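You operate a simulated robot arm through the tools that you are given. There is no shell and no other tool. Be economical: measure what you need, move in short steps, check, and stop when the job is done.

You run a simulated robot arm. Do the job below in one go: nothing can be reset, and whatever is moved stays where it is left.

## Task
Switch the extract on, then wipe up the spill with the grey pad.
Fine: it is in the yellow drawer; drop it into the grey tub when used and close the drawer. Where these are worked on the way, their far stop is far enough and under half their travel is too little: yellow drawer. What is to be rubbed or washed off counts as gone when no trace of it is left.

Only the result counts: the job must be done as asked and must still hold three seconds after the hand-in. Knocking over, shifting, dropping, spilling or breaking anything else fails it.

## Robot
A 7-joint arm with a two-finger parallel gripper, hanging from a carriage that runs on a rail from [-2045, 16] to [235, -2] (x, y) and turns from -5.864 to 6.144 rad about z. Base frame: it is fixed where the carriage stands at the start and does not move with it; the origin is on the floor, on the carriage's upright axis, x ahead of it, y to its left, z up. Lengths are in mm, angles in rad, forces in N, time in s.
Its first joint turns from -2.897 to 2.897 rad. Places, roughly: alarm button [700, 500, 1300]; amber spill [400, 400, 800]; brown spill pad (6x10x4 cm) [500, 600, 200]; control plate [600, 500, 1300]; damper lever [800, 400, 1300]; extract switch [500, 500, 1300]; inside of the grey tub [800, 300, 800]; red knob [300, 600, 1300]; speed dial [600, 500, 1300]; yellow drawer [400, 400, 700]. Payload 3.91 kg.
The tool frame sits at the grasp point between the pads (the TCP): z along the fingers, y along the line on which they close. The tips reach 30 mm beyond it. Largest opening 110 mm; finger width 20, thickness 10; the body of the gripper, 48 by 112 mm, starts 55 mm behind the TCP.
Orientation is told as [roll, pitch, yaw] about the base's x, y, z axes, in that order, counted from this pose: with the fingers straight down and closing along the base's y, the tool's x points along the base's -x, its y along +y and its z along -z.

## Interface
- The arm moves only by the tool jog_arm. Its argument "targets" is a list of rows, each an object of numbers (a shift or turn left out is 0, a gripper value left out holds the last): "tx", "ty", "tz": the shift along the tool's x, y, z in mm; "rx", "ry", "rz": the turn, a rotation vector about the tool's x, y, z in rad; "claw": the opening in per cent of the stroke, from 0 (shut) to 100 (fully open). In form: [{"tx": .., "ty": .., "tz": .., "rx": .., "ry": .., "rz": .., "claw": ..}, ...]. A call has 1 to 20 rows; each row is the pose to reach, as a shift and turn from the pose commanded when the call began, along the tool's axes at that moment. Each row takes 0.2 s and may step no farther than 50 mm and 0.15 rad from the row before; otherwise, or with a gripper value out of range, the whole call is refused. A pose out of reach is approached as far as the arm can. The call stops where the force on the tool passes 40 N (or 10 N more than at its start, if that is more) or the arm is blocked; 0.2 s more then pass. The fingers move at their own pace (about 108 mm/s each) and stop on an object; they squeeze with about 26 N. The grip force told is the motor's: it shows also when the fingers shut on nothing. Time passes only in rows, and 0.2 s behind the last, so rows that repeat a pose let the fingers close. The reply holds the time, the measured pose of the TCP, the force on the tool along the base axes, the opening and the grip force, in the units named above and with some noise, with the torque about the TCP (base axes, N m) and any sound that the robot's microphone picked up.
- Cameras (640 x 400 px; columns grow to the right, rows downward): "scene" is now at [252.3, 51.5, 1684]; the picture's right is [0.70, -0.72, 0.00], its down [-0.58, -0.56, -0.58] and it looks along [0.42, 0.41, -0.81] (base axes); focal length 249 px, centre (320, 200). "wrist" rides on the gripper at [72, 17, -103] in the tool frame; the picture's right is [-0.23, 0.97, 0.00], its down [-0.76, -0.18, -0.62] and it looks along [-0.61, -0.14, 0.78] (tool axes); focal length 222 px, centre (320, 200). There is no depth. A picture from a camera that has moved, and an enlarged one, comes with that camera's place and axes in the base frame and with its lens.
- camera(camera): a new picture of that camera. The clock stands still meanwhile.
- slide_trunk(by): slides the trunk up (or, below 0, down) by that many mm; the arm and the scene camera ride with it, the base frame stays. It gives what a move gives, with no picture.
- base_move(legs): drives the robot by 1 to 6 legs, each [ahead, left, turn to the left] in mm, mm and rad, along the robot's own axes; the way and the turn of a leg run together, so that a leg with both is an arc; at most 1500 mm and 3.142 rad a leg. The arm and the cameras ride along, it lands a little off, and it stops where it bumps. It keeps to its track: a leg is cut to what the track allows. It gives what a move gives.
- aim_head(pan, tilt): turns the head with the scene camera to pan (to the left, within 2.705 rad either way) and tilt (down, from -0.506 to 1.204), counted from straight ahead of the robot. It gives what a move gives.
- zoom(camera, box): a new picture of the part [left, top, right, bottom] of that camera's present view, enlarged. The clock stands still meanwhile.
- close_job(): hands the job in; it is judged then, once.

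Work in short steps. Places have to be worked out from the pictures, the camera data and where the tool is seen: move nearer, look again, correct. Check each grasp and each placing, and mend what went wrong. You have 120 turns and 98 pictures in all, those below and enlarged ones among them. Open the gripper and draw the arm clear of the work before you hand the job in, unless the task says otherwise; then end with one line.

The tools are called as name(argument=value, ...) on one line, values as JSON. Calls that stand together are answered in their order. jog_arm: Moves the arm, as the interface text tells. Its arguments: {"type":"object","properties":{"targets":{"type":"array"}},"required":["targets"]} The other tools are called the same way: slide_trunk (by) slides the trunk up or down; base_move (legs) drives the base; aim_head (pan, tilt) turns the head that bears the scene camera; camera (camera) takes a picture; zoom (camera, box) takes an enlarged picture of a part of a camera's view; close_job () hands the job in.

At the start:

```text
time: 0.0
position: [389.2, 83.3, 1483.9]
orientation: [-0.001, 0.0, -0.001]
force: [0.0, 0.8, 0.2]
wrist_torque: [0.01, -0.01, 0.0]
grip_width: 109.7
gripper_force: 0.1
trunk travel left (down, up): [-375.0, 205.0]
robot x, y, heading: [0.9, -1.4, -0.001]
head pan, tilt: [0.77, 0.948]
```

scene: 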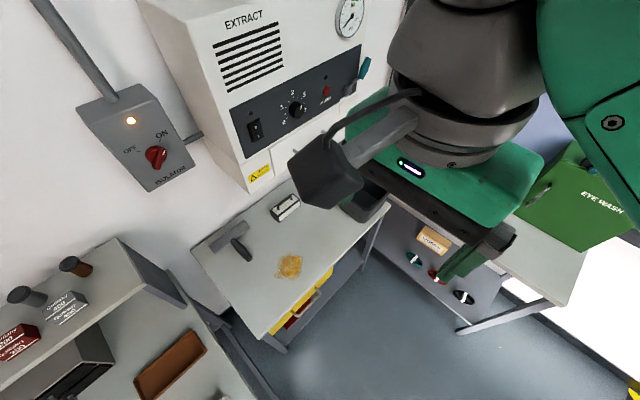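
wrist: 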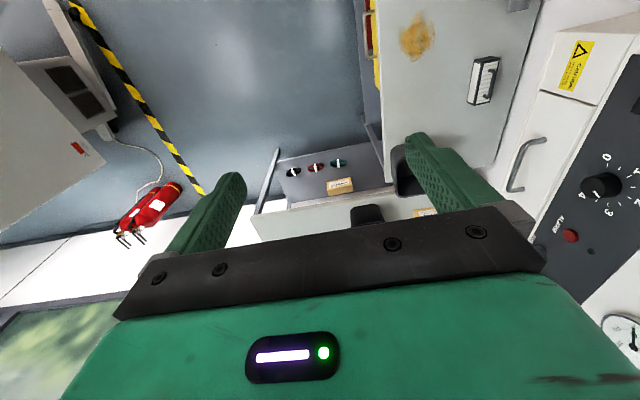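

I start with close views of the control plate/isolator and the bench to judge what is there.

zoom(camera="scene", box=[80, 60, 400, 260])

zoom(camera="scene", box=[180, 170, 420, 360])

```text
2.00 times, centred on (240, 160) of scene
camera zoom: at [252.3, 51.5, 1684.0], right [0.7, -0.72, 0.0], down [-0.58, -0.56, -0.58], along [0.42, 0.41, -0.81], focal length 498 px, centre (480, 280)
```

zoom: 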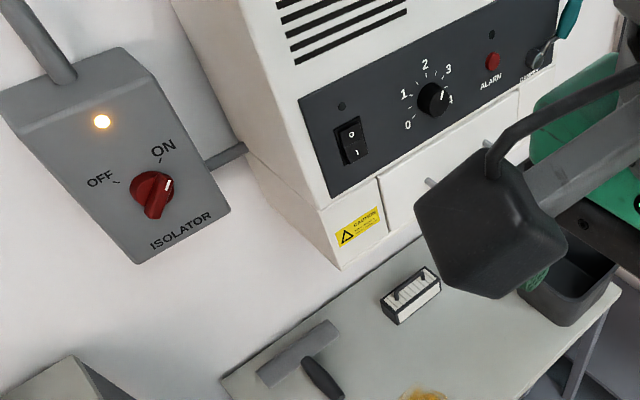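

```text
2.11 times, centred on (300, 265) of scene
camera zoom: at [252.3, 51.5, 1684.0], right [0.7, -0.72, 0.0], down [-0.58, -0.56, -0.58], along [0.42, 0.41, -0.81], focal length 524 px, centre (362, 63)
```

zoom: 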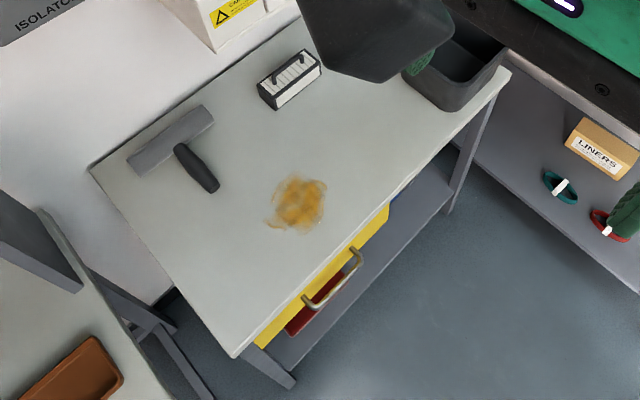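

The rocker shows O on top and I at the bottom, and the isolator's lamp is lit. I zoom further to read the rocker and knob states.

zoom(camera="scene", box=[225, 95, 305, 145])

zoom(camera="scene", box=[100, 100, 200, 190])

zoom(camera="scene", box=[300, 40, 400, 110])

```text
8.00 times, centred on (265, 120) of scene
camera zoom: at [252.3, 51.5, 1684.0], right [0.7, -0.72, 0.0], down [-0.58, -0.56, -0.58], along [0.42, 0.41, -0.81], focal length 1991 px, centre (760, 840)
```

zoom: 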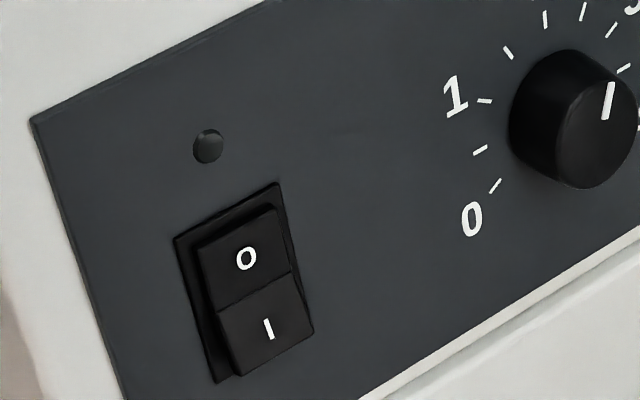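

```text
4.44 times, centred on (150, 145) of scene
camera zoom: at [252.3, 51.5, 1684.0], right [0.7, -0.72, 0.0], down [-0.58, -0.56, -0.58], along [0.42, 0.41, -0.81], focal length 1106 px, centre (1076, 444)
```

zoom: 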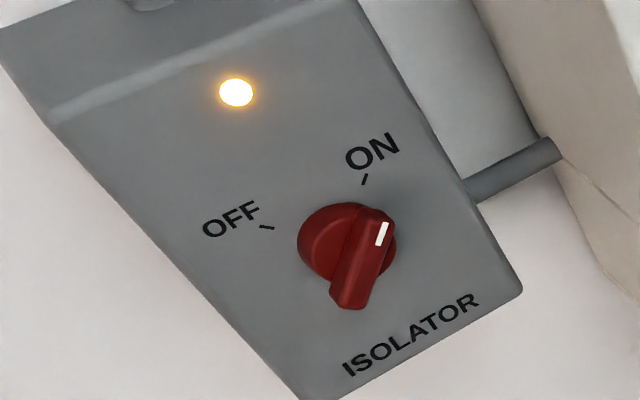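

```text
5.71 times, centred on (350, 75) of scene
camera zoom: at [252.3, 51.5, 1684.0], right [0.7, -0.72, 0.0], down [-0.58, -0.56, -0.58], along [0.42, 0.41, -0.81], focal length 1422 px, centre (149, 914)
```

zoom: 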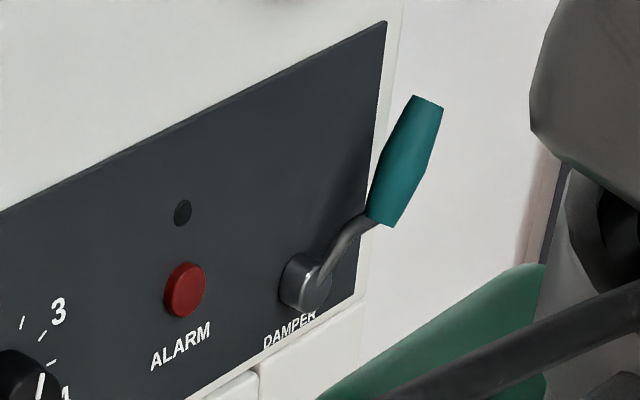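

The isolator already points to ON with its lamp lit. The rocker's I half stands proud, so it is off and I must press its lower half. I swing the tool to face the plate (+y), fingers shut, well short of it.

jog_arm(targets=[{"tx": -7, "ty": 18, "tz": 12, "rx": -0.1428, "claw": 0}, {"tx": -14, "ty": 36, "tz": 24, "rx": -0.2856}, {"tx": -21, "ty": 54, "tz": 36, "rx": -0.4284}, {"tx": -28, "ty": 72, "tz": 48, "rx": -0.5712}, {"tx": -35, "ty": 90, "tz": 60, "rx": -0.714}, {"tx": -42, "ty": 108, "tz": 72, "rx": -0.8568}, {"tx": -49, "ty": 126, "tz": 84, "rx": -0.9996}, {"tx": -56, "ty": 144, "tz": 96, "rx": -1.1424}, {"tx": -63, "ty": 162, "tz": 108, "rx": -1.2852}, {"tx": -70, "ty": 180, "tz": 120, "rx": -1.428}, {"tx": -77, "ty": 198, "tz": 132, "rx": -1.5708}, {"tx": -77, "ty": 198, "tz": 132, "rx": -1.5708}])

camera(camera="scene")

camera(camera="wrist")

```text
time: 2.6
position: [467.1, 282.8, 1352.1]
orientation: [1.573, -0.001, 0.001]
force: [-0.2, 0.0, 0.8]
wrist_torque: [0.0, 0.0, -0.03]
grip_width: 0.0
gripper_force: 26.3
trunk travel left (down, up): [-375.0, 205.0]
robot x, y, heading: [-0.3, -1.2, -0.003]
head pan, tilt: [0.77, 0.948]
```

```text
90 pictures are left
camera scene: at [252.3, 51.6, 1684.0], right [0.7, -0.72, 0.0], down [-0.58, -0.56, -0.58], along [0.42, 0.41, -0.81], focal length 249 px, centre (320, 200)
```

scene: 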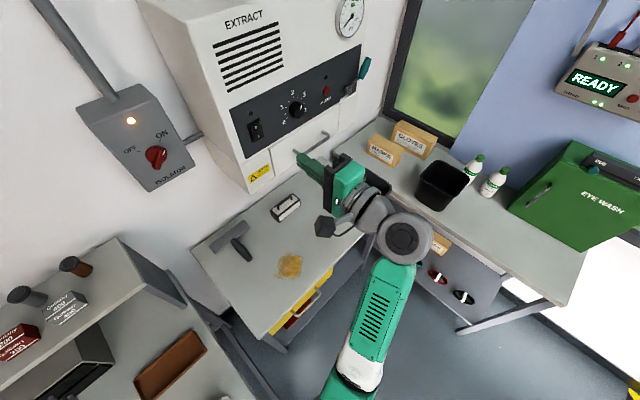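

```text
89 pictures are left
camera wrist: at [393.4, 181.3, 1367.4], right [0.23, 0.0, 0.97], down [0.76, -0.62, -0.18], along [0.61, 0.78, -0.14], focal length 222 px, centre (320, 200)
```

wrist: 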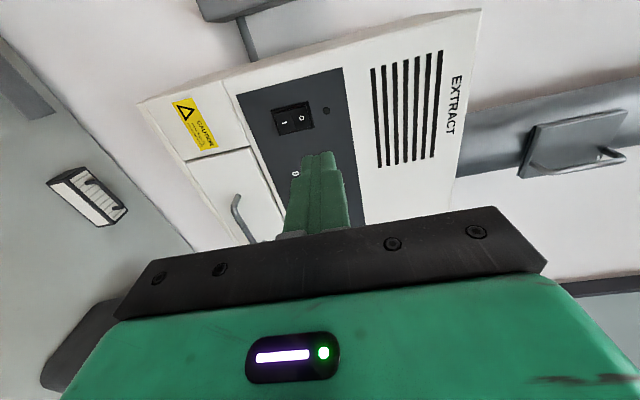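

Triangulating both views, the I half sits near [480, 474, 1300]. I go to a standoff about 34 mm before it and slightly low, then look.

jog_arm(targets=[{"tx": -3, "ty": -19, "tz": 40}, {"tx": -8, "ty": -38, "tz": 80}, {"tx": -13, "ty": -58, "tz": 115}, {"tx": -13, "ty": -58, "tz": 127}])

zoom(camera="scene", box=[210, 80, 370, 180])

camera(camera="wrist")

```text
time: 3.6
position: [482.4, 408.5, 1292.0]
orientation: [1.57, 0.002, 0.0]
force: [0.3, -1.2, 0.2]
wrist_torque: [0.03, 0.0, -0.01]
grip_width: 0.2
gripper_force: 26.2
trunk travel left (down, up): [-375.0, 205.0]
robot x, y, heading: [0.9, 1.5, 0.002]
head pan, tilt: [0.77, 0.948]
```

```text
4.00 times, centred on (290, 130) of scene
camera zoom: at [252.3, 51.5, 1684.0], right [0.7, -0.72, 0.0], down [-0.58, -0.56, -0.58], along [0.42, 0.41, -0.81], focal length 996 px, centre (440, 480)
```

zoom: 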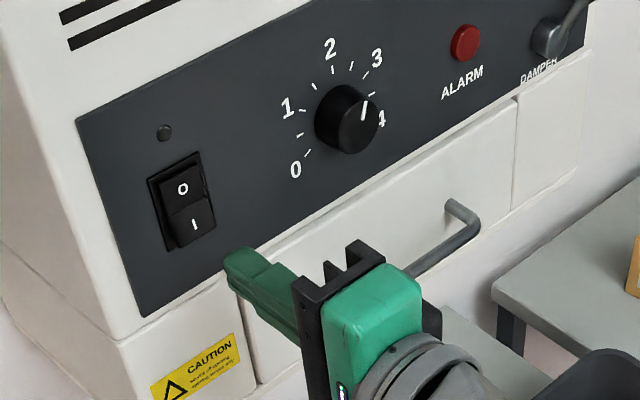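

```text
87 pictures are left
camera wrist: at [410.1, 306.3, 1308.9], right [0.23, 0.0, 0.97], down [0.76, -0.62, -0.18], along [0.61, 0.78, -0.14], focal length 222 px, centre (320, 200)
```

wrist: 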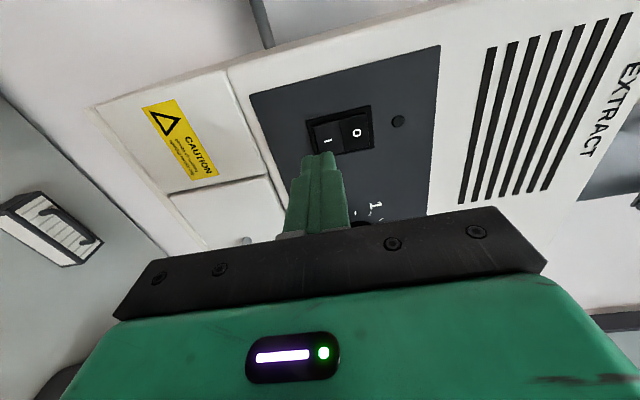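

The fingertip is lined up with the I half. I push in small steps; it will stop by force.

jog_arm(targets=[{"tz": 20}, {"tz": 30}, {"tz": 34}, {"tz": 37}, {"tz": 40}, {"tz": 43}, {"tz": 46}])

zoom(camera="scene", box=[210, 80, 370, 180])

```text
time: 5.2
position: [479.6, 447.4, 1292.5]
orientation: [1.572, 0.0, -0.005]
force: [-13.1, -24.9, -3.1]
wrist_torque: [0.11, -0.12, 0.33]
grip_width: 0.0
gripper_force: 26.5
trunk travel left (down, up): [-375.0, 205.0]
robot x, y, heading: [-2.0, 1.1, 0.001]
head pan, tilt: [0.77, 0.948]
stopped in row 7: the force on the tool passed its limit at 44 N (the readings are from after the stop); the commanded pose is now the measured one
```

```text
4.00 times, centred on (290, 130) of scene
camera zoom: at [251.1, 49.5, 1683.4], right [0.69, -0.72, 0.0], down [-0.59, -0.57, -0.58], along [0.42, 0.4, -0.81], focal length 996 px, centre (440, 480)
```

zoom: 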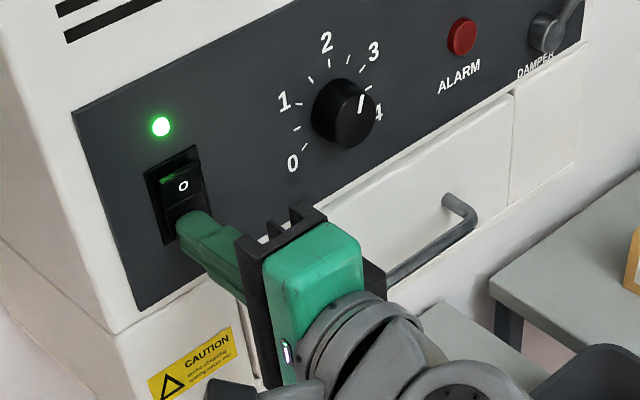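

The green lamp is on: the extract runs. I back straight off and turn the tool down again.

jog_arm(targets=[{"tz": -40}, {"tz": -80}, {"tz": -120}, {"tz": -160, "ty": 10}, {"tz": -176, "ty": 20, "rx": 0.1428}, {"tz": -192, "ty": 30, "rx": 0.2856}, {"tz": -208, "ty": 40, "rx": 0.4284}, {"tz": -224, "ty": 50, "rx": 0.5712}, {"tz": -240, "ty": 60, "rx": 0.714}, {"tz": -250, "ty": 70, "rx": 0.8568}, {"tz": -260, "ty": 80, "rx": 0.9996}, {"tz": -270, "ty": 80, "rx": 1.1424}, {"tz": -280, "ty": 80, "rx": 1.2852}, {"tz": -280, "ty": 80, "rx": 1.428}, {"tz": -280, "ty": 80, "rx": 1.5708, "claw": 100}])

camera(camera="scene")

camera(camera="wrist")

```text
time: 8.3
position: [480.7, 170.6, 1373.6]
orientation: [0.002, 0.0, -0.007]
force: [0.2, -0.4, 0.1]
wrist_torque: [0.02, -0.02, 0.0]
grip_width: 81.5
gripper_force: 0.1
trunk travel left (down, up): [-375.0, 205.0]
robot x, y, heading: [5.0, 0.4, 0.002]
head pan, tilt: [0.77, 0.948]
```

```text
85 pictures are left
camera scene: at [252.2, 51.1, 1684.0], right [0.69, -0.72, 0.0], down [-0.58, -0.56, -0.58], along [0.42, 0.41, -0.81], focal length 249 px, centre (320, 200)
```

scene: 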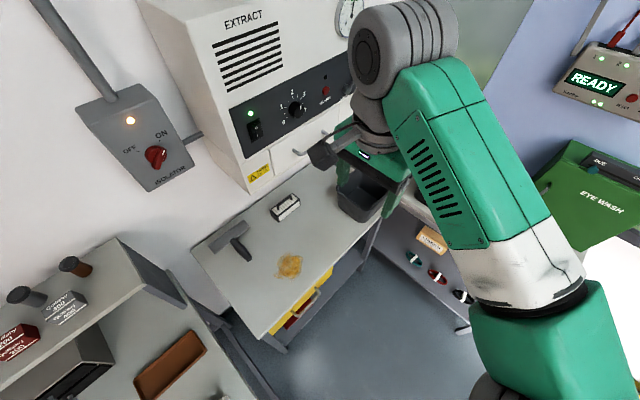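

```text
84 pictures are left
camera wrist: at [408.3, 188.1, 1476.2], right [0.23, 0.97, 0.0], down [0.76, -0.18, 0.62], along [0.61, -0.14, -0.78], focal length 222 px, centre (320, 200)
```

wrist: 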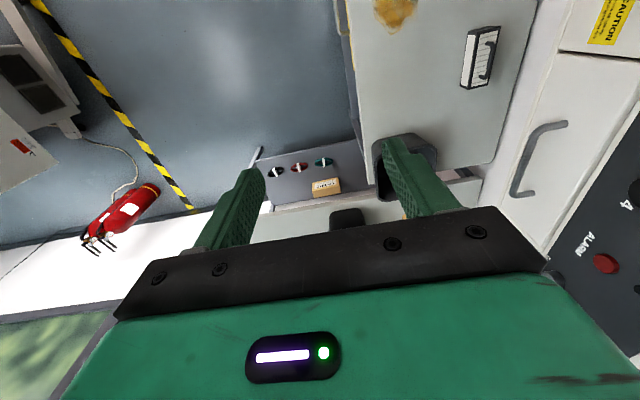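

Now I lower the trunk fully to gain reach to the bench and drawer, then look.

slide_trunk(by=-300)

aim_head(pan=0.6, tilt=0.9)

camera(camera="scene")

camera(camera="wrist")

```text
time: 11.3
position: [480.3, 170.6, 1073.4]
orientation: [0.003, -0.001, -0.004]
force: [0.9, -0.5, 0.9]
wrist_torque: [0.03, 0.0, -0.04]
grip_width: 110.0
gripper_force: 0.0
trunk travel left (down, up): [-75.0, 505.0]
robot x, y, heading: [-1.7, 1.7, -0.001]
head pan, tilt: [0.77, 0.948]
```

```text
time: 12.1
position: [481.3, 171.6, 1072.7]
orientation: [0.005, 0.0, -0.003]
force: [0.4, -0.1, -0.5]
wrist_torque: [0.0, -0.03, 0.02]
grip_width: 110.1
gripper_force: 0.1
trunk travel left (down, up): [-75.0, 505.0]
robot x, y, heading: [1.4, -2.9, -0.001]
head pan, tilt: [0.6, 0.901]
```

```text
83 pictures are left
camera scene: at [262.1, 43.2, 1387.5], right [0.56, -0.83, 0.0], down [-0.65, -0.44, -0.62], along [0.51, 0.35, -0.78], focal length 249 px, centre (320, 200)
```

scene: 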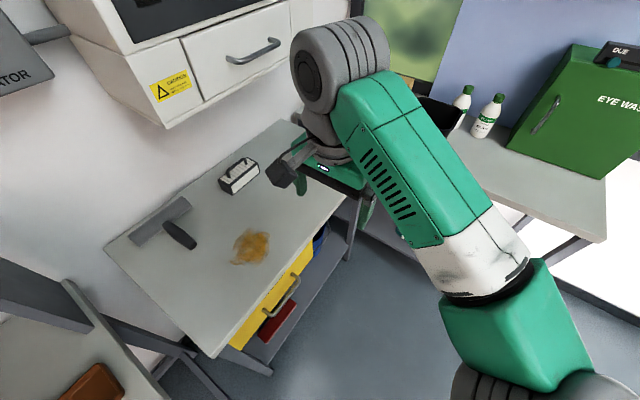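

```text
82 pictures are left
camera wrist: at [408.1, 188.4, 1176.3], right [0.23, 0.97, 0.0], down [0.76, -0.18, 0.62], along [0.61, -0.14, -0.78], focal length 222 px, centre (320, 200)
```

wrist: 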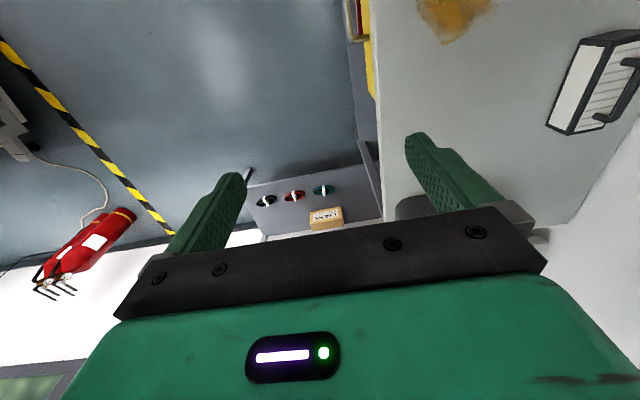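

I zoom on the drawer.

zoom(camera="scene", box=[200, 215, 360, 375])

```text
2.50 times, centred on (280, 295) of scene
camera zoom: at [262.1, 43.2, 1387.5], right [0.56, -0.83, 0.0], down [-0.65, -0.44, -0.62], along [0.51, 0.35, -0.78], focal length 622 px, centre (420, -38)
```

zoom: 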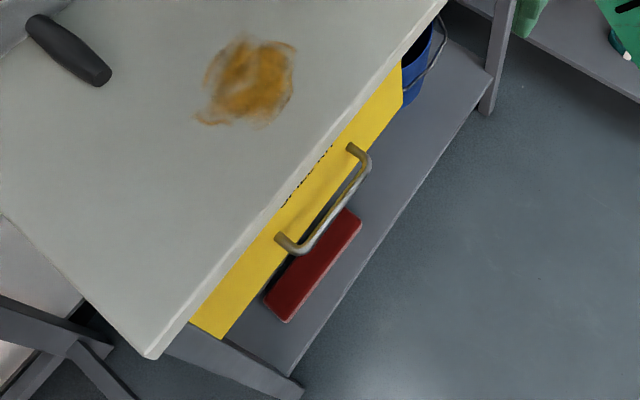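

Triangulating the spill puts the bench top near z≈755, front edge y≈273, and the drawer's bar roughly x 330–436, y≈240, z≈690. I bring the tool, tilted, to a standoff in front of the handle to view it with the wrist camera.

jog_arm(targets=[{"tx": 9.8, "ty": -8, "tz": 33, "rx": -0.105, "claw": 60}, {"tx": 19.6, "ty": -16, "tz": 66, "rx": -0.21}, {"tx": 29.4, "ty": -24, "tz": 98, "rx": -0.315}, {"tx": 39.2, "ty": -30, "tz": 131, "rx": -0.42}, {"tx": 49, "ty": -36, "tz": 164, "rx": -0.525}, {"tx": 58.8, "ty": -36, "tz": 197, "rx": -0.63}, {"tx": 68.6, "ty": -36, "tz": 230, "rx": -0.735}, {"tx": 78.4, "ty": -36, "tz": 262, "rx": -0.84}, {"tx": 88.2, "ty": -36, "tz": 295, "rx": -0.945}, {"tx": 98, "ty": -36, "tz": 328, "rx": -1.05}])

camera(camera="wrist")

camera(camera="scene")

```text
time: 14.5
position: [393.0, 109.0, 751.7]
orientation: [1.034, -0.009, -0.006]
force: [0.4, 0.1, -0.4]
wrist_torque: [0.03, -0.03, 0.01]
grip_width: 66.2
gripper_force: 0.0
trunk travel left (down, up): [-75.0, 505.0]
robot x, y, heading: [-0.9, -1.0, -0.002]
head pan, tilt: [0.6, 0.901]
stopped in row 10: the arm was blocked; the commanded pose is now the measured one
```

```text
80 pictures are left
camera wrist: at [319.9, 29.6, 818.7], right [0.22, 0.5, 0.84], down [0.76, -0.63, 0.17], along [0.62, 0.6, -0.52], focal length 222 px, centre (320, 200)
```

wrist: 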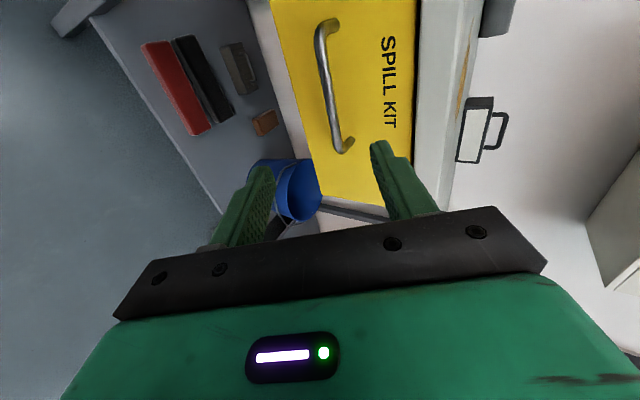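

```text
79 pictures are left
camera scene: at [268.0, 28.7, 1392.6], right [0.56, -0.83, 0.02], down [-0.64, -0.45, -0.62], along [0.52, 0.34, -0.79], focal length 249 px, centre (320, 200)
```

scene: 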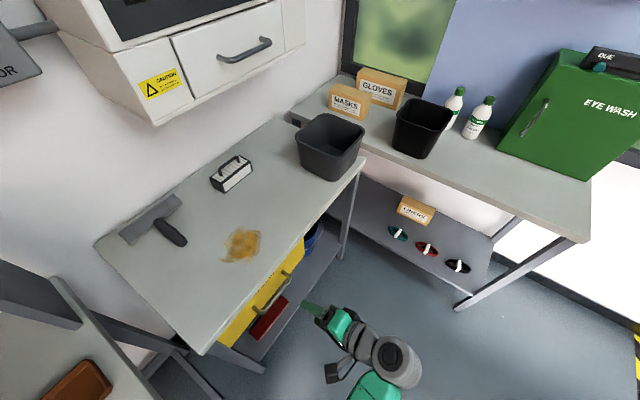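

The drawer ("SPILL KIT") handle bar centres near [378, 242, 687]. I approach part way with a narrow opening and check alignment.

jog_arm(targets=[{"tx": 5, "ty": 4, "tz": 25, "claw": 28}, {"tx": 10, "ty": 8, "tz": 50}, {"tx": 14, "ty": 12, "tz": 80}, {"tx": 14, "ty": 12, "tz": 90}])

camera(camera="wrist")

zoom(camera="scene", box=[220, 240, 380, 340])

```text
time: 15.7
position: [400.6, 171.3, 718.1]
orientation: [1.022, -0.03, -0.02]
force: [-0.3, -0.9, -0.2]
wrist_torque: [-0.02, 0.0, 0.02]
grip_width: 30.8
gripper_force: 0.3
trunk travel left (down, up): [-75.0, 505.0]
robot x, y, heading: [2.7, 0.0, -0.004]
head pan, tilt: [0.6, 0.901]
stopped in row 4: the arm was blocked; the commanded pose is now the measured one
```

```text
78 pictures are left
camera wrist: at [324.2, 94.3, 785.0], right [0.21, 0.5, 0.84], down [0.74, -0.64, 0.2], along [0.63, 0.58, -0.51], focal length 222 px, centre (320, 200)
```

wrist: 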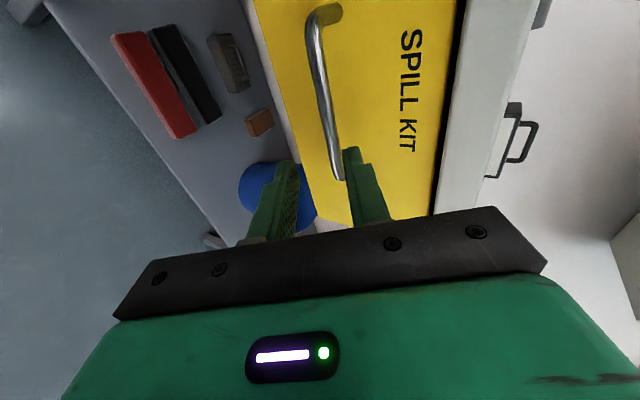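

```text
4.00 times, centred on (300, 290) of scene
camera zoom: at [275.1, 20.4, 1389.2], right [0.56, -0.83, 0.03], down [-0.64, -0.46, -0.62], along [0.52, 0.33, -0.79], focal length 996 px, centre (400, -160)
```

zoom: 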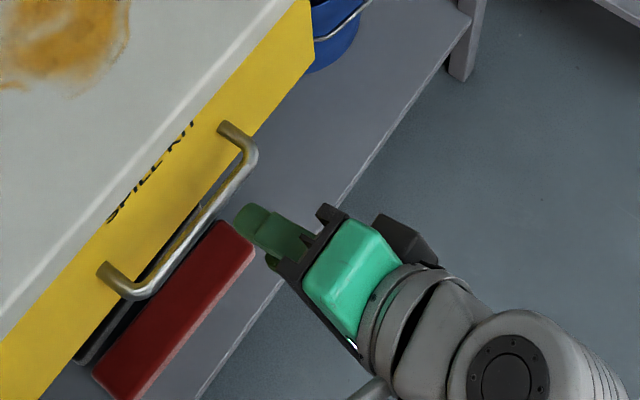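

The arm is being blocked and the camera seems pushed; I look at where the arm itself might be hitting.

aim_head(pan=-0.2, tilt=1.2)

camera(camera="scene")

```text
time: 16.8
position: [392.9, 173.3, 723.3]
orientation: [1.021, -0.03, -0.011]
force: [-0.2, 2.7, 0.8]
wrist_torque: [-0.22, -0.02, 0.01]
grip_width: 31.1
gripper_force: 0.1
trunk travel left (down, up): [-75.0, 505.0]
robot x, y, heading: [-0.7, -0.2, -0.004]
head pan, tilt: [-0.201, 1.201]
```

```text
76 pictures are left
camera scene: at [264.5, -33.5, 1374.1], right [-0.2, -0.98, 0.02], down [-0.91, 0.18, -0.38], along [0.36, -0.1, -0.93], focal length 249 px, centre (320, 200)
```

scene: 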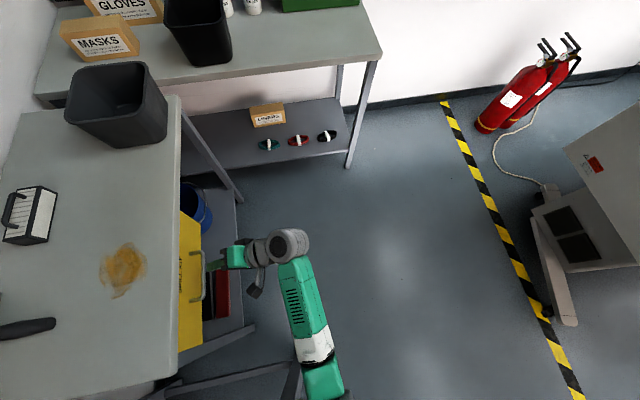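

The arm is folded too tightly with the target so near the axis. I retreat a little and drive the carriage back 220 mm along the rail to give it room.

jog_arm(targets=[{"tz": -25}, {"tz": -50}, {"tz": -75, "ty": 10}, {"tz": -90, "ty": 30}])

base_move(legs=[[-220, 0, 0]])

aim_head(pan=0.4, tilt=0.85)

camera(camera="scene")

```text
time: 18.0
position: [369.8, 125.2, 785.4]
orientation: [1.029, -0.008, -0.006]
force: [-0.5, -0.3, 1.0]
wrist_torque: [-0.03, 0.01, -0.01]
grip_width: 30.8
gripper_force: 0.0
trunk travel left (down, up): [-75.0, 505.0]
robot x, y, heading: [3.2, -0.9, 0.005]
head pan, tilt: [-0.201, 1.201]
stopped in row 4: the arm was blocked; the commanded pose is now the measured one
```

```text
time: 18.9
position: [342.0, 124.1, 791.9]
orientation: [1.026, -0.025, -0.009]
force: [0.2, 0.0, 0.7]
wrist_torque: [-0.01, 0.04, 0.04]
grip_width: 30.7
gripper_force: 0.0
trunk travel left (down, up): [-75.0, 505.0]
robot x, y, heading: [-35.4, -2.9, -0.002]
head pan, tilt: [-0.201, 1.201]
stopped in leg 1: the robot was blocked; the commanded pose is now the measured one
```

```text
time: 19.9
position: [341.6, 124.1, 790.7]
orientation: [1.027, -0.021, -0.008]
force: [-1.0, 0.1, -0.3]
wrist_torque: [-0.01, 0.01, 0.03]
grip_width: 30.6
gripper_force: 0.0
trunk travel left (down, up): [-75.0, 505.0]
robot x, y, heading: [-39.3, 2.9, -0.001]
head pan, tilt: [0.4, 0.85]
```

```text
75 pictures are left
camera scene: at [237.2, 15.0, 1391.6], right [0.39, -0.92, 0.02], down [-0.69, -0.3, -0.66], along [0.61, 0.24, -0.75], focal length 249 px, centre (320, 200)
```

scene: 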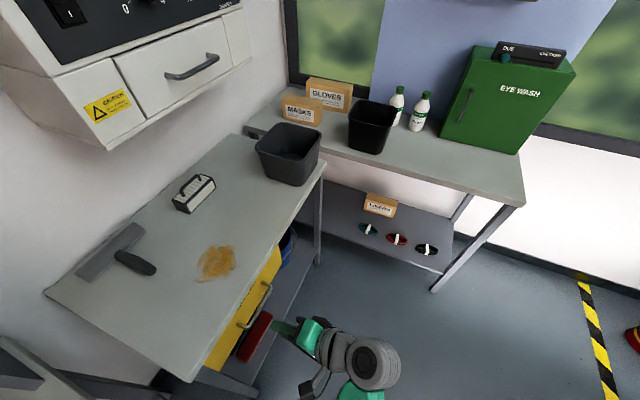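

The carriage itself is blocked by something behind. I turn the head round to see it.

aim_head(pan=2.3, tilt=0.7)

camera(camera="scene")

aim_head(pan=-2.5, tilt=0.7)

camera(camera="scene")

```text
time: 21.8
position: [342.2, 124.8, 790.3]
orientation: [1.029, -0.022, -0.009]
force: [-0.1, -0.3, -0.3]
wrist_torque: [-0.01, 0.0, 0.03]
grip_width: 31.0
gripper_force: 0.2
trunk travel left (down, up): [-75.0, 505.0]
robot x, y, heading: [-34.5, 1.4, -0.001]
head pan, tilt: [2.3, 0.7]
```

```text
74 pictures are left
camera scene: at [108.6, 48.5, 1403.2], right [0.75, 0.66, -0.01], down [0.43, -0.5, -0.75], along [-0.51, 0.56, -0.66], focal length 249 px, centre (320, 200)
```

scene: 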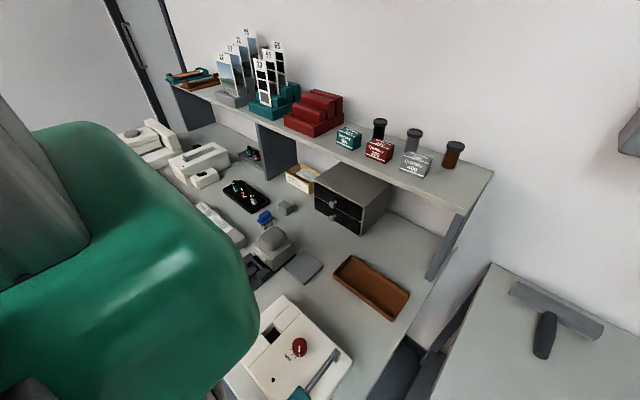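

```text
time: 25.6
position: [341.9, 124.5, 790.6]
orientation: [1.028, -0.019, -0.008]
force: [-0.1, 0.0, 0.5]
wrist_torque: [0.02, 0.01, 0.0]
grip_width: 30.9
gripper_force: 0.1
trunk travel left (down, up): [-75.0, 505.0]
robot x, y, heading: [-37.8, -3.1, -0.004]
head pan, tilt: [-2.499, 0.7]
```

```text
73 pictures are left
camera scene: at [96.8, -65.7, 1405.3], right [-0.6, 0.8, -0.02], down [0.52, 0.37, -0.77], along [-0.61, -0.47, -0.64], focal length 249 px, centre (320, 200)
```

scene: 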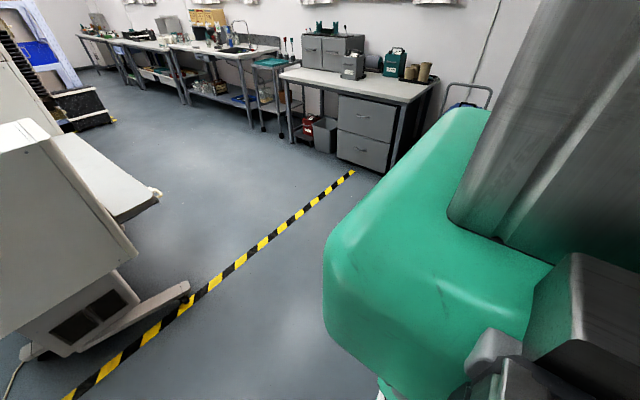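

A crowded bench lies to the left behind me. I look down there to see what the arm touches.

aim_head(pan=2.0, tilt=1.2)

camera(camera="scene")

aim_head(pan=-1.8, tilt=1.2)

camera(camera="scene")

```text
time: 29.2
position: [341.9, 124.0, 789.7]
orientation: [1.03, -0.021, -0.008]
force: [-0.5, -0.7, -0.2]
wrist_torque: [-0.01, 0.02, 0.04]
grip_width: 30.9
gripper_force: 0.1
trunk travel left (down, up): [-75.0, 505.0]
robot x, y, heading: [-40.1, 2.2, 0.0]
head pan, tilt: [2.0, 1.201]
```

```text
72 pictures are left
camera scene: at [141.8, 35.2, 1367.4], right [0.91, 0.41, -0.01], down [0.39, -0.86, -0.35], along [-0.15, 0.31, -0.94], focal length 249 px, centre (320, 200)
```

scene: 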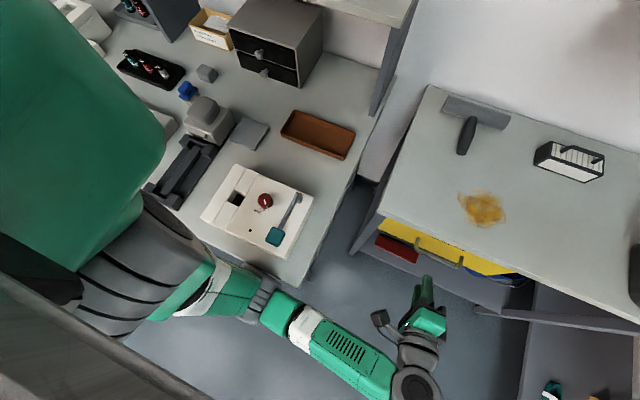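

```text
time: 32.4
position: [342.1, 124.6, 791.3]
orientation: [1.027, -0.022, -0.008]
force: [0.3, -0.9, 0.6]
wrist_torque: [-0.02, -0.01, 0.0]
grip_width: 30.8
gripper_force: 0.1
trunk travel left (down, up): [-75.0, 505.0]
robot x, y, heading: [-39.1, 3.5, 0.0]
head pan, tilt: [-1.799, 1.201]
```

```text
71 pictures are left
camera scene: at [152.1, -70.1, 1369.3], right [-0.97, 0.23, -0.01], down [0.21, 0.9, -0.38], along [-0.08, -0.37, -0.93], focal length 249 px, centre (320, 200)
```

scene: 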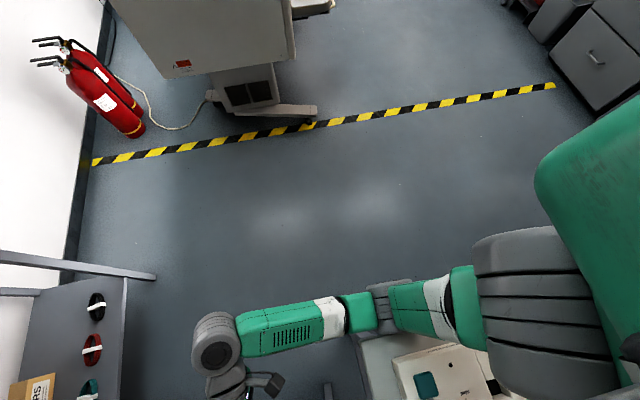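

The arm's low elbow is pressing on the front corner of the left bench (corner about x 77, y 25, z 755). I raise the trunk 180 mm and drive forward, so the elbow clears it.

slide_trunk(by=180)

base_move(legs=[[130, 0, 0]])

aim_head(pan=2.0, tilt=1.2)

camera(camera="scene")

```text
time: 34.4
position: [337.8, 151.8, 971.1]
orientation: [1.048, -0.017, -0.007]
force: [-0.7, 0.8, 0.1]
wrist_torque: [0.02, 0.01, 0.0]
grip_width: 30.4
gripper_force: 0.1
trunk travel left (down, up): [-255.0, 325.0]
robot x, y, heading: [-36.6, -0.0, -0.002]
head pan, tilt: [-1.799, 1.201]
```

```text
time: 35.6
position: [469.3, 150.1, 971.3]
orientation: [1.047, -0.018, -0.007]
force: [0.4, 0.0, 0.0]
wrist_torque: [0.01, 0.01, 0.01]
grip_width: 31.0
gripper_force: 0.0
trunk travel left (down, up): [-255.0, 325.0]
robot x, y, heading: [91.4, -0.9, -0.003]
head pan, tilt: [-1.799, 1.201]
```

```text
time: 38.8
position: [467.1, 149.4, 971.3]
orientation: [1.046, -0.017, -0.009]
force: [-0.2, -0.3, -0.5]
wrist_torque: [-0.02, 0.02, 0.01]
grip_width: 30.7
gripper_force: 0.0
trunk travel left (down, up): [-255.0, 325.0]
robot x, y, heading: [88.1, -4.8, 0.003]
head pan, tilt: [2.0, 1.201]
```

```text
70 pictures are left
camera scene: at [269.9, 50.5, 1547.7], right [0.91, 0.41, 0.0], down [0.39, -0.85, -0.36], along [-0.15, 0.33, -0.93], focal length 249 px, centre (320, 200)
```

scene: 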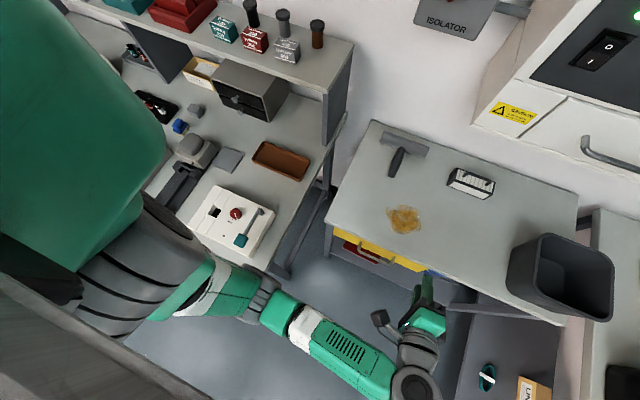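

All looks undisturbed and the lean is gone. I go back to a standoff in front of the handle.

jog_arm(targets=[{"tx": 11, "ty": -25, "tz": 17}, {"tx": 22, "ty": -50, "tz": 34}, {"tx": 33, "ty": -75, "tz": 52}, {"tx": 44, "ty": -100, "tz": 70}, {"tx": 55, "ty": -125, "tz": 88}, {"tx": 66, "ty": -150, "tz": 106}, {"tx": 78, "ty": -175, "tz": 125}, {"tx": 89, "ty": -199, "tz": 143}])

camera(camera="wrist")

camera(camera="scene")

```text
time: 40.6
position: [384.5, 176.4, 728.3]
orientation: [1.048, -0.02, -0.01]
force: [-0.4, 0.3, 0.2]
wrist_torque: [0.0, 0.0, 0.02]
grip_width: 30.6
gripper_force: 0.1
trunk travel left (down, up): [-255.0, 325.0]
robot x, y, heading: [93.1, -1.5, 0.003]
head pan, tilt: [2.0, 1.201]
```

```text
69 pictures are left
camera wrist: at [310.3, 97.2, 792.3], right [0.22, 0.48, 0.85], down [0.75, -0.64, 0.17], along [0.62, 0.6, -0.5], focal length 222 px, centre (320, 200)
```

wrist: 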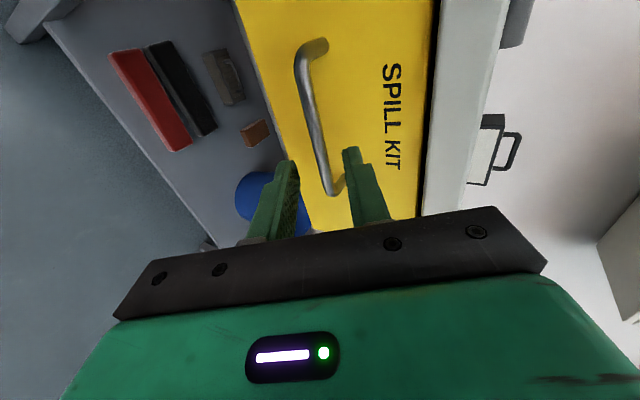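

```text
68 pictures are left
camera scene: at [269.9, 50.5, 1547.7], right [0.91, 0.41, 0.0], down [0.39, -0.85, -0.36], along [-0.15, 0.33, -0.93], focal length 249 px, centre (320, 200)
```

scene: 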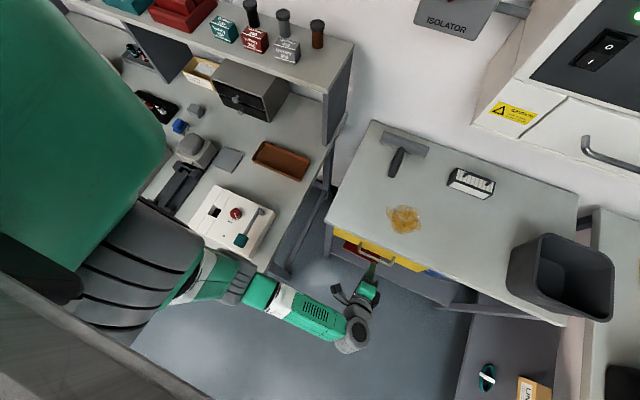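

The gripper axis points right at the bar. I advance 50 mm along it and check depth.

jog_arm(targets=[{"tz": 20}, {"tz": 40}, {"tz": 50}])

camera(camera="wrist")

zoom(camera="scene", box=[320, 220, 440, 300])

```text
time: 41.4
position: [383.6, 220.2, 701.5]
orientation: [1.049, -0.02, -0.009]
force: [0.3, -0.1, 0.0]
wrist_torque: [0.0, 0.04, 0.04]
grip_width: 30.8
gripper_force: 0.0
trunk travel left (down, up): [-255.0, 325.0]
robot x, y, heading: [88.6, -1.7, -0.004]
head pan, tilt: [2.0, 1.201]
```

```text
67 pictures are left
camera wrist: at [309.7, 140.3, 766.7], right [0.22, 0.49, 0.85], down [0.75, -0.64, 0.17], along [0.62, 0.6, -0.5], focal length 222 px, centre (320, 200)
```

wrist: 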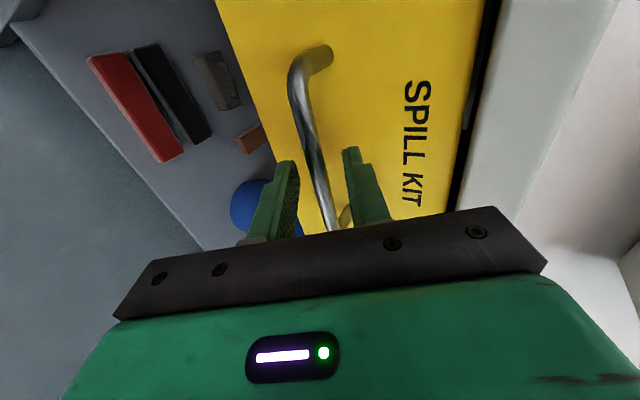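

```text
5.00 times, centred on (380, 260) of scene
camera zoom: at [269.9, 50.5, 1547.7], right [0.91, 0.41, 0.0], down [0.39, -0.85, -0.36], along [-0.15, 0.33, -0.93], focal length 1245 px, centre (20, -100)
```

zoom: 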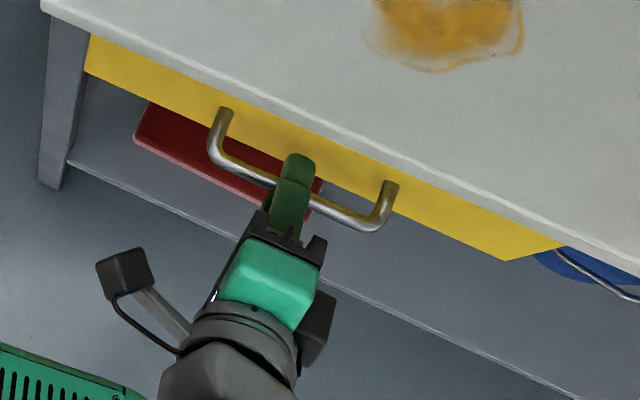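

The bar lies between the fingers near the tips. I go 8 mm further and close.

jog_arm(targets=[{"tz": 8}, {"tz": 8, "claw": 0}, {"tz": 8, "claw": 0}, {"tz": 8, "claw": 0}])

```text
time: 42.4
position: [385.6, 226.2, 697.1]
orientation: [1.047, -0.021, -0.01]
force: [4.3, 0.9, -7.2]
wrist_torque: [-0.1, 0.24, -0.72]
grip_width: 10.9
gripper_force: 45.1
trunk travel left (down, up): [-255.0, 325.0]
robot x, y, heading: [93.3, -2.5, -0.005]
head pan, tilt: [2.0, 1.201]
```

Bar gripped (10.9 mm). I pull straight along -y.

jog_arm(targets=[{"ty": -10, "tz": -17.3}, {"ty": -20, "tz": -34.6}, {"ty": -30, "tz": -52}, {"ty": -40, "tz": -69.3}, {"ty": -50, "tz": -86.6}, {"ty": -60, "tz": -104}, {"ty": -70, "tz": -121}, {"ty": -80, "tz": -138.5}])

camera(camera="scene")

```text
time: 44.2
position: [384.8, 64.3, 696.9]
orientation: [1.048, -0.019, -0.008]
force: [3.8, -0.7, 22.0]
wrist_torque: [0.23, 0.82, 0.29]
grip_width: 10.7
gripper_force: 45.5
trunk travel left (down, up): [-255.0, 325.0]
robot x, y, heading: [95.1, 0.1, -0.004]
head pan, tilt: [2.0, 1.201]
```

```text
65 pictures are left
camera scene: at [270.9, 50.5, 1547.9], right [0.91, 0.41, 0.0], down [0.39, -0.85, -0.36], along [-0.15, 0.33, -0.93], focal length 249 px, centre (320, 200)
```

scene: 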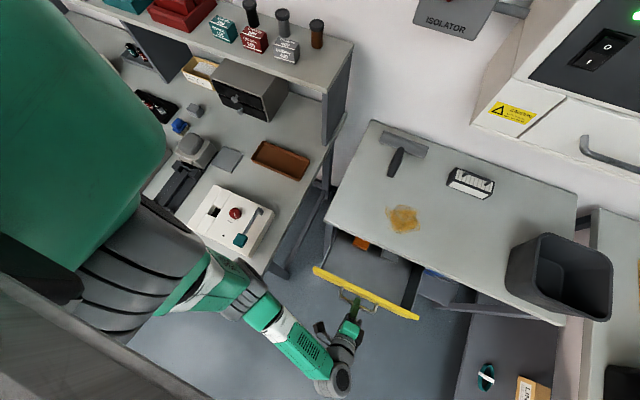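

The drawer is open 160 mm with items at the back. I pull on gently toward the stop.

jog_arm(targets=[{"ty": -10, "tz": -17.3}, {"ty": -20, "tz": -34.6}, {"ty": -30, "tz": -52}, {"ty": -40, "tz": -69.3}])

zoom(camera="scene", box=[280, 200, 480, 350])

camera(camera="wrist")

```text
time: 45.2
position: [384.4, -15.2, 697.7]
orientation: [1.046, -0.018, -0.008]
force: [5.9, -1.2, -7.1]
wrist_torque: [-0.11, 0.61, -0.13]
grip_width: 10.6
gripper_force: 45.3
trunk travel left (down, up): [-255.0, 325.0]
robot x, y, heading: [91.7, 0.3, 0.003]
head pan, tilt: [2.0, 1.201]
```

```text
2.67 times, centred on (380, 275) of scene
camera zoom: at [270.5, 50.3, 1547.6], right [0.91, 0.41, 0.0], down [0.39, -0.85, -0.36], along [-0.15, 0.33, -0.93], focal length 664 px, centre (160, 0)
```

zoom: 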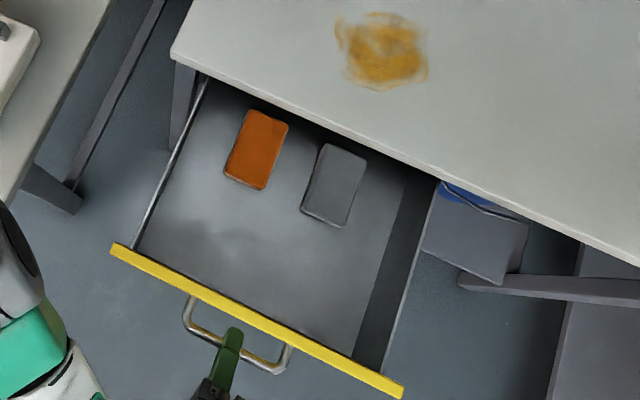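

```text
63 pictures are left
camera wrist: at [309.8, -94.8, 762.4], right [0.22, 0.49, 0.85], down [0.75, -0.64, 0.17], along [0.62, 0.6, -0.5], focal length 222 px, centre (320, 200)
```

wrist: 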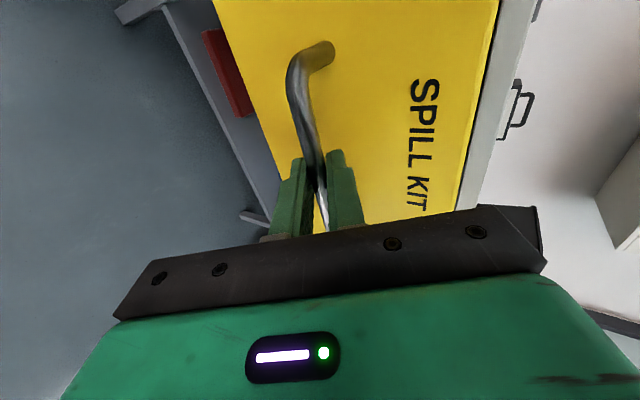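

Both pads are visible (grey at right). I pull a little further for more room, letting force stop it.

jog_arm(targets=[{"ty": -7.5, "tz": -13}, {"ty": -15, "tz": -26}, {"ty": -22.5, "tz": -39}, {"ty": -30, "tz": -52}])

zoom(camera="scene", box=[280, 200, 480, 350])

```text
time: 46.0
position: [383.6, -45.1, 698.2]
orientation: [1.06, -0.016, 0.003]
force: [13.0, 32.9, -5.7]
wrist_torque: [0.19, 0.73, -0.35]
grip_width: 10.8
gripper_force: 44.4
trunk travel left (down, up): [-255.0, 325.0]
robot x, y, heading: [91.7, 0.6, -0.002]
head pan, tilt: [2.0, 1.201]
stopped in row 4: the force on the tool passed its limit at 45 N (the readings are from after the stop); the commanded pose is now the measured one
```

```text
2.67 times, centred on (380, 275) of scene
camera zoom: at [271.5, 54.8, 1548.5], right [0.91, 0.42, 0.0], down [0.39, -0.85, -0.37], along [-0.15, 0.33, -0.93], focal length 664 px, centre (160, 0)
```

zoom: 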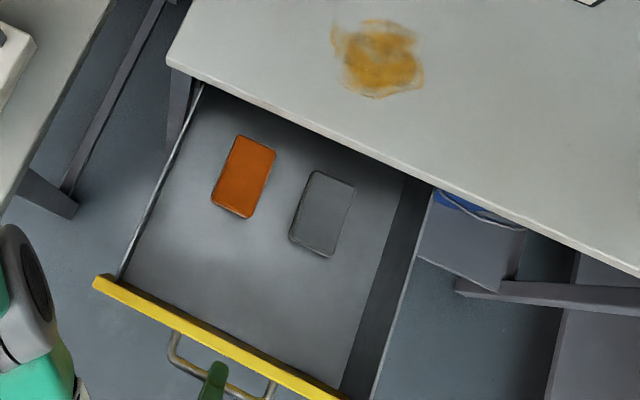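

At its far stop (opened ~270 mm). I release the bar and draw back, then lift.

jog_arm(targets=[{"ty": 1, "tz": 2, "claw": 30}, {"ty": 1, "tz": 2, "claw": 30}, {"ty": 1, "tz": -20}, {"ty": 1, "tz": -50}, {"ty": 20, "tz": -75}, {"ty": 50, "tz": -95}, {"ty": 90, "tz": -110}, {"ty": 130, "tz": -120}])

zoom(camera="scene", box=[240, 170, 520, 380])

```text
time: 47.8
position: [379.4, -96.1, 871.6]
orientation: [1.054, -0.013, -0.003]
force: [0.3, -0.3, 0.1]
wrist_torque: [0.01, 0.01, 0.03]
grip_width: 33.0
gripper_force: 0.1
trunk travel left (down, up): [-255.0, 325.0]
robot x, y, heading: [92.7, -1.8, -0.004]
head pan, tilt: [2.0, 1.201]
```

```text
1.90 times, centred on (380, 275) of scene
camera zoom: at [269.9, 50.7, 1547.7], right [0.91, 0.42, 0.0], down [0.39, -0.85, -0.36], along [-0.15, 0.33, -0.93], focal length 474 px, centre (206, 57)
```

zoom: 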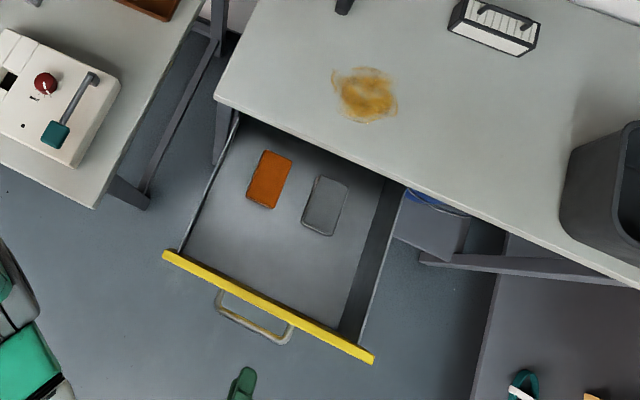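

Handle released, drawer stays open. I bring the tool down-pointing above the grey pad (~[436, 190]).

jog_arm(targets=[{"tx": -7, "ty": 18, "tz": 31, "rx": 0.132, "claw": 90}, {"tx": -14, "ty": 35, "tz": 62, "rx": 0.264}, {"tx": -21, "ty": 53, "tz": 93, "rx": 0.396}, {"tx": -28, "ty": 70, "tz": 125, "rx": 0.528}, {"tx": -35, "ty": 88, "tz": 156, "rx": 0.66}, {"tx": -42, "ty": 106, "tz": 187, "rx": 0.792}, {"tx": -49, "ty": 123, "tz": 218, "rx": 0.924}, {"tx": -57, "ty": 141, "tz": 249, "rx": 1.054}])

jog_arm(targets=[{"rz": -0.143}, {"rz": -0.286}, {"rz": -0.429}, {"rz": -0.572}, {"rz": -0.715}, {"rz": -0.858}, {"rz": -1.001}, {"rz": -1.144}, {"rz": -1.287}, {"rz": -1.43}, {"rz": -1.5708}])

camera(camera="wrist")

camera(camera="scene")

```text
time: 49.6
position: [434.1, 189.3, 873.3]
orientation: [-0.003, -0.015, -0.005]
force: [0.2, 0.0, -0.8]
wrist_torque: [0.04, 0.0, -0.02]
grip_width: 98.9
gripper_force: 0.0
trunk travel left (down, up): [-255.0, 325.0]
robot x, y, heading: [91.5, -1.3, -0.004]
head pan, tilt: [2.0, 1.201]
```

```text
time: 52.0
position: [436.9, 189.6, 870.7]
orientation: [-0.016, 0.001, 1.571]
force: [0.3, 0.2, -0.7]
wrist_torque: [0.05, -0.03, -0.02]
grip_width: 99.1
gripper_force: 0.1
trunk travel left (down, up): [-255.0, 325.0]
robot x, y, heading: [91.6, 0.0, 0.001]
head pan, tilt: [2.0, 1.201]
```

```text
60 pictures are left
camera wrist: at [417.6, 118.5, 973.2], right [-0.97, 0.23, -0.02], down [0.17, 0.76, 0.62], along [0.15, 0.61, -0.78], focal length 222 px, centre (320, 200)
```

wrist: 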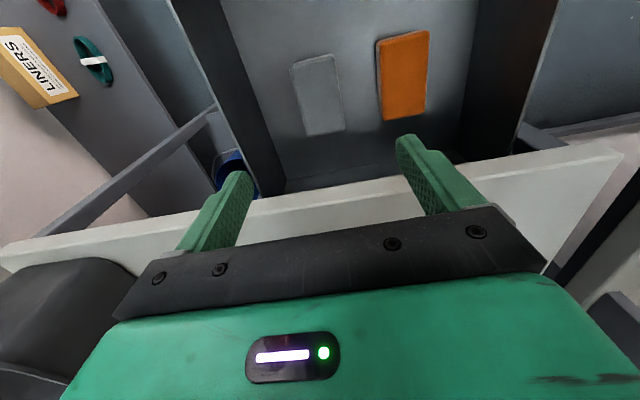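

```text
59 pictures are left
camera scene: at [270.0, 50.7, 1547.7], right [0.91, 0.42, 0.0], down [0.39, -0.85, -0.36], along [-0.15, 0.33, -0.93], focal length 249 px, centre (320, 200)
```

scene: 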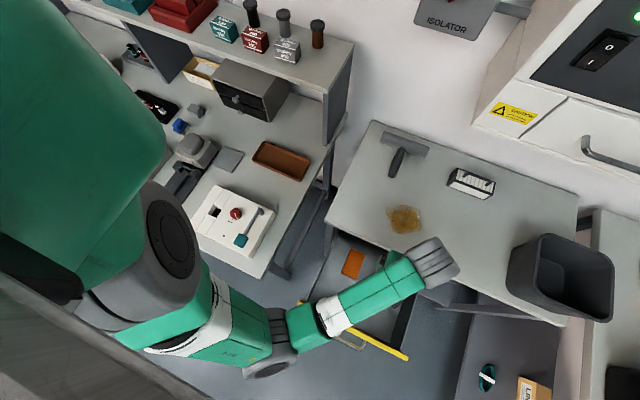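

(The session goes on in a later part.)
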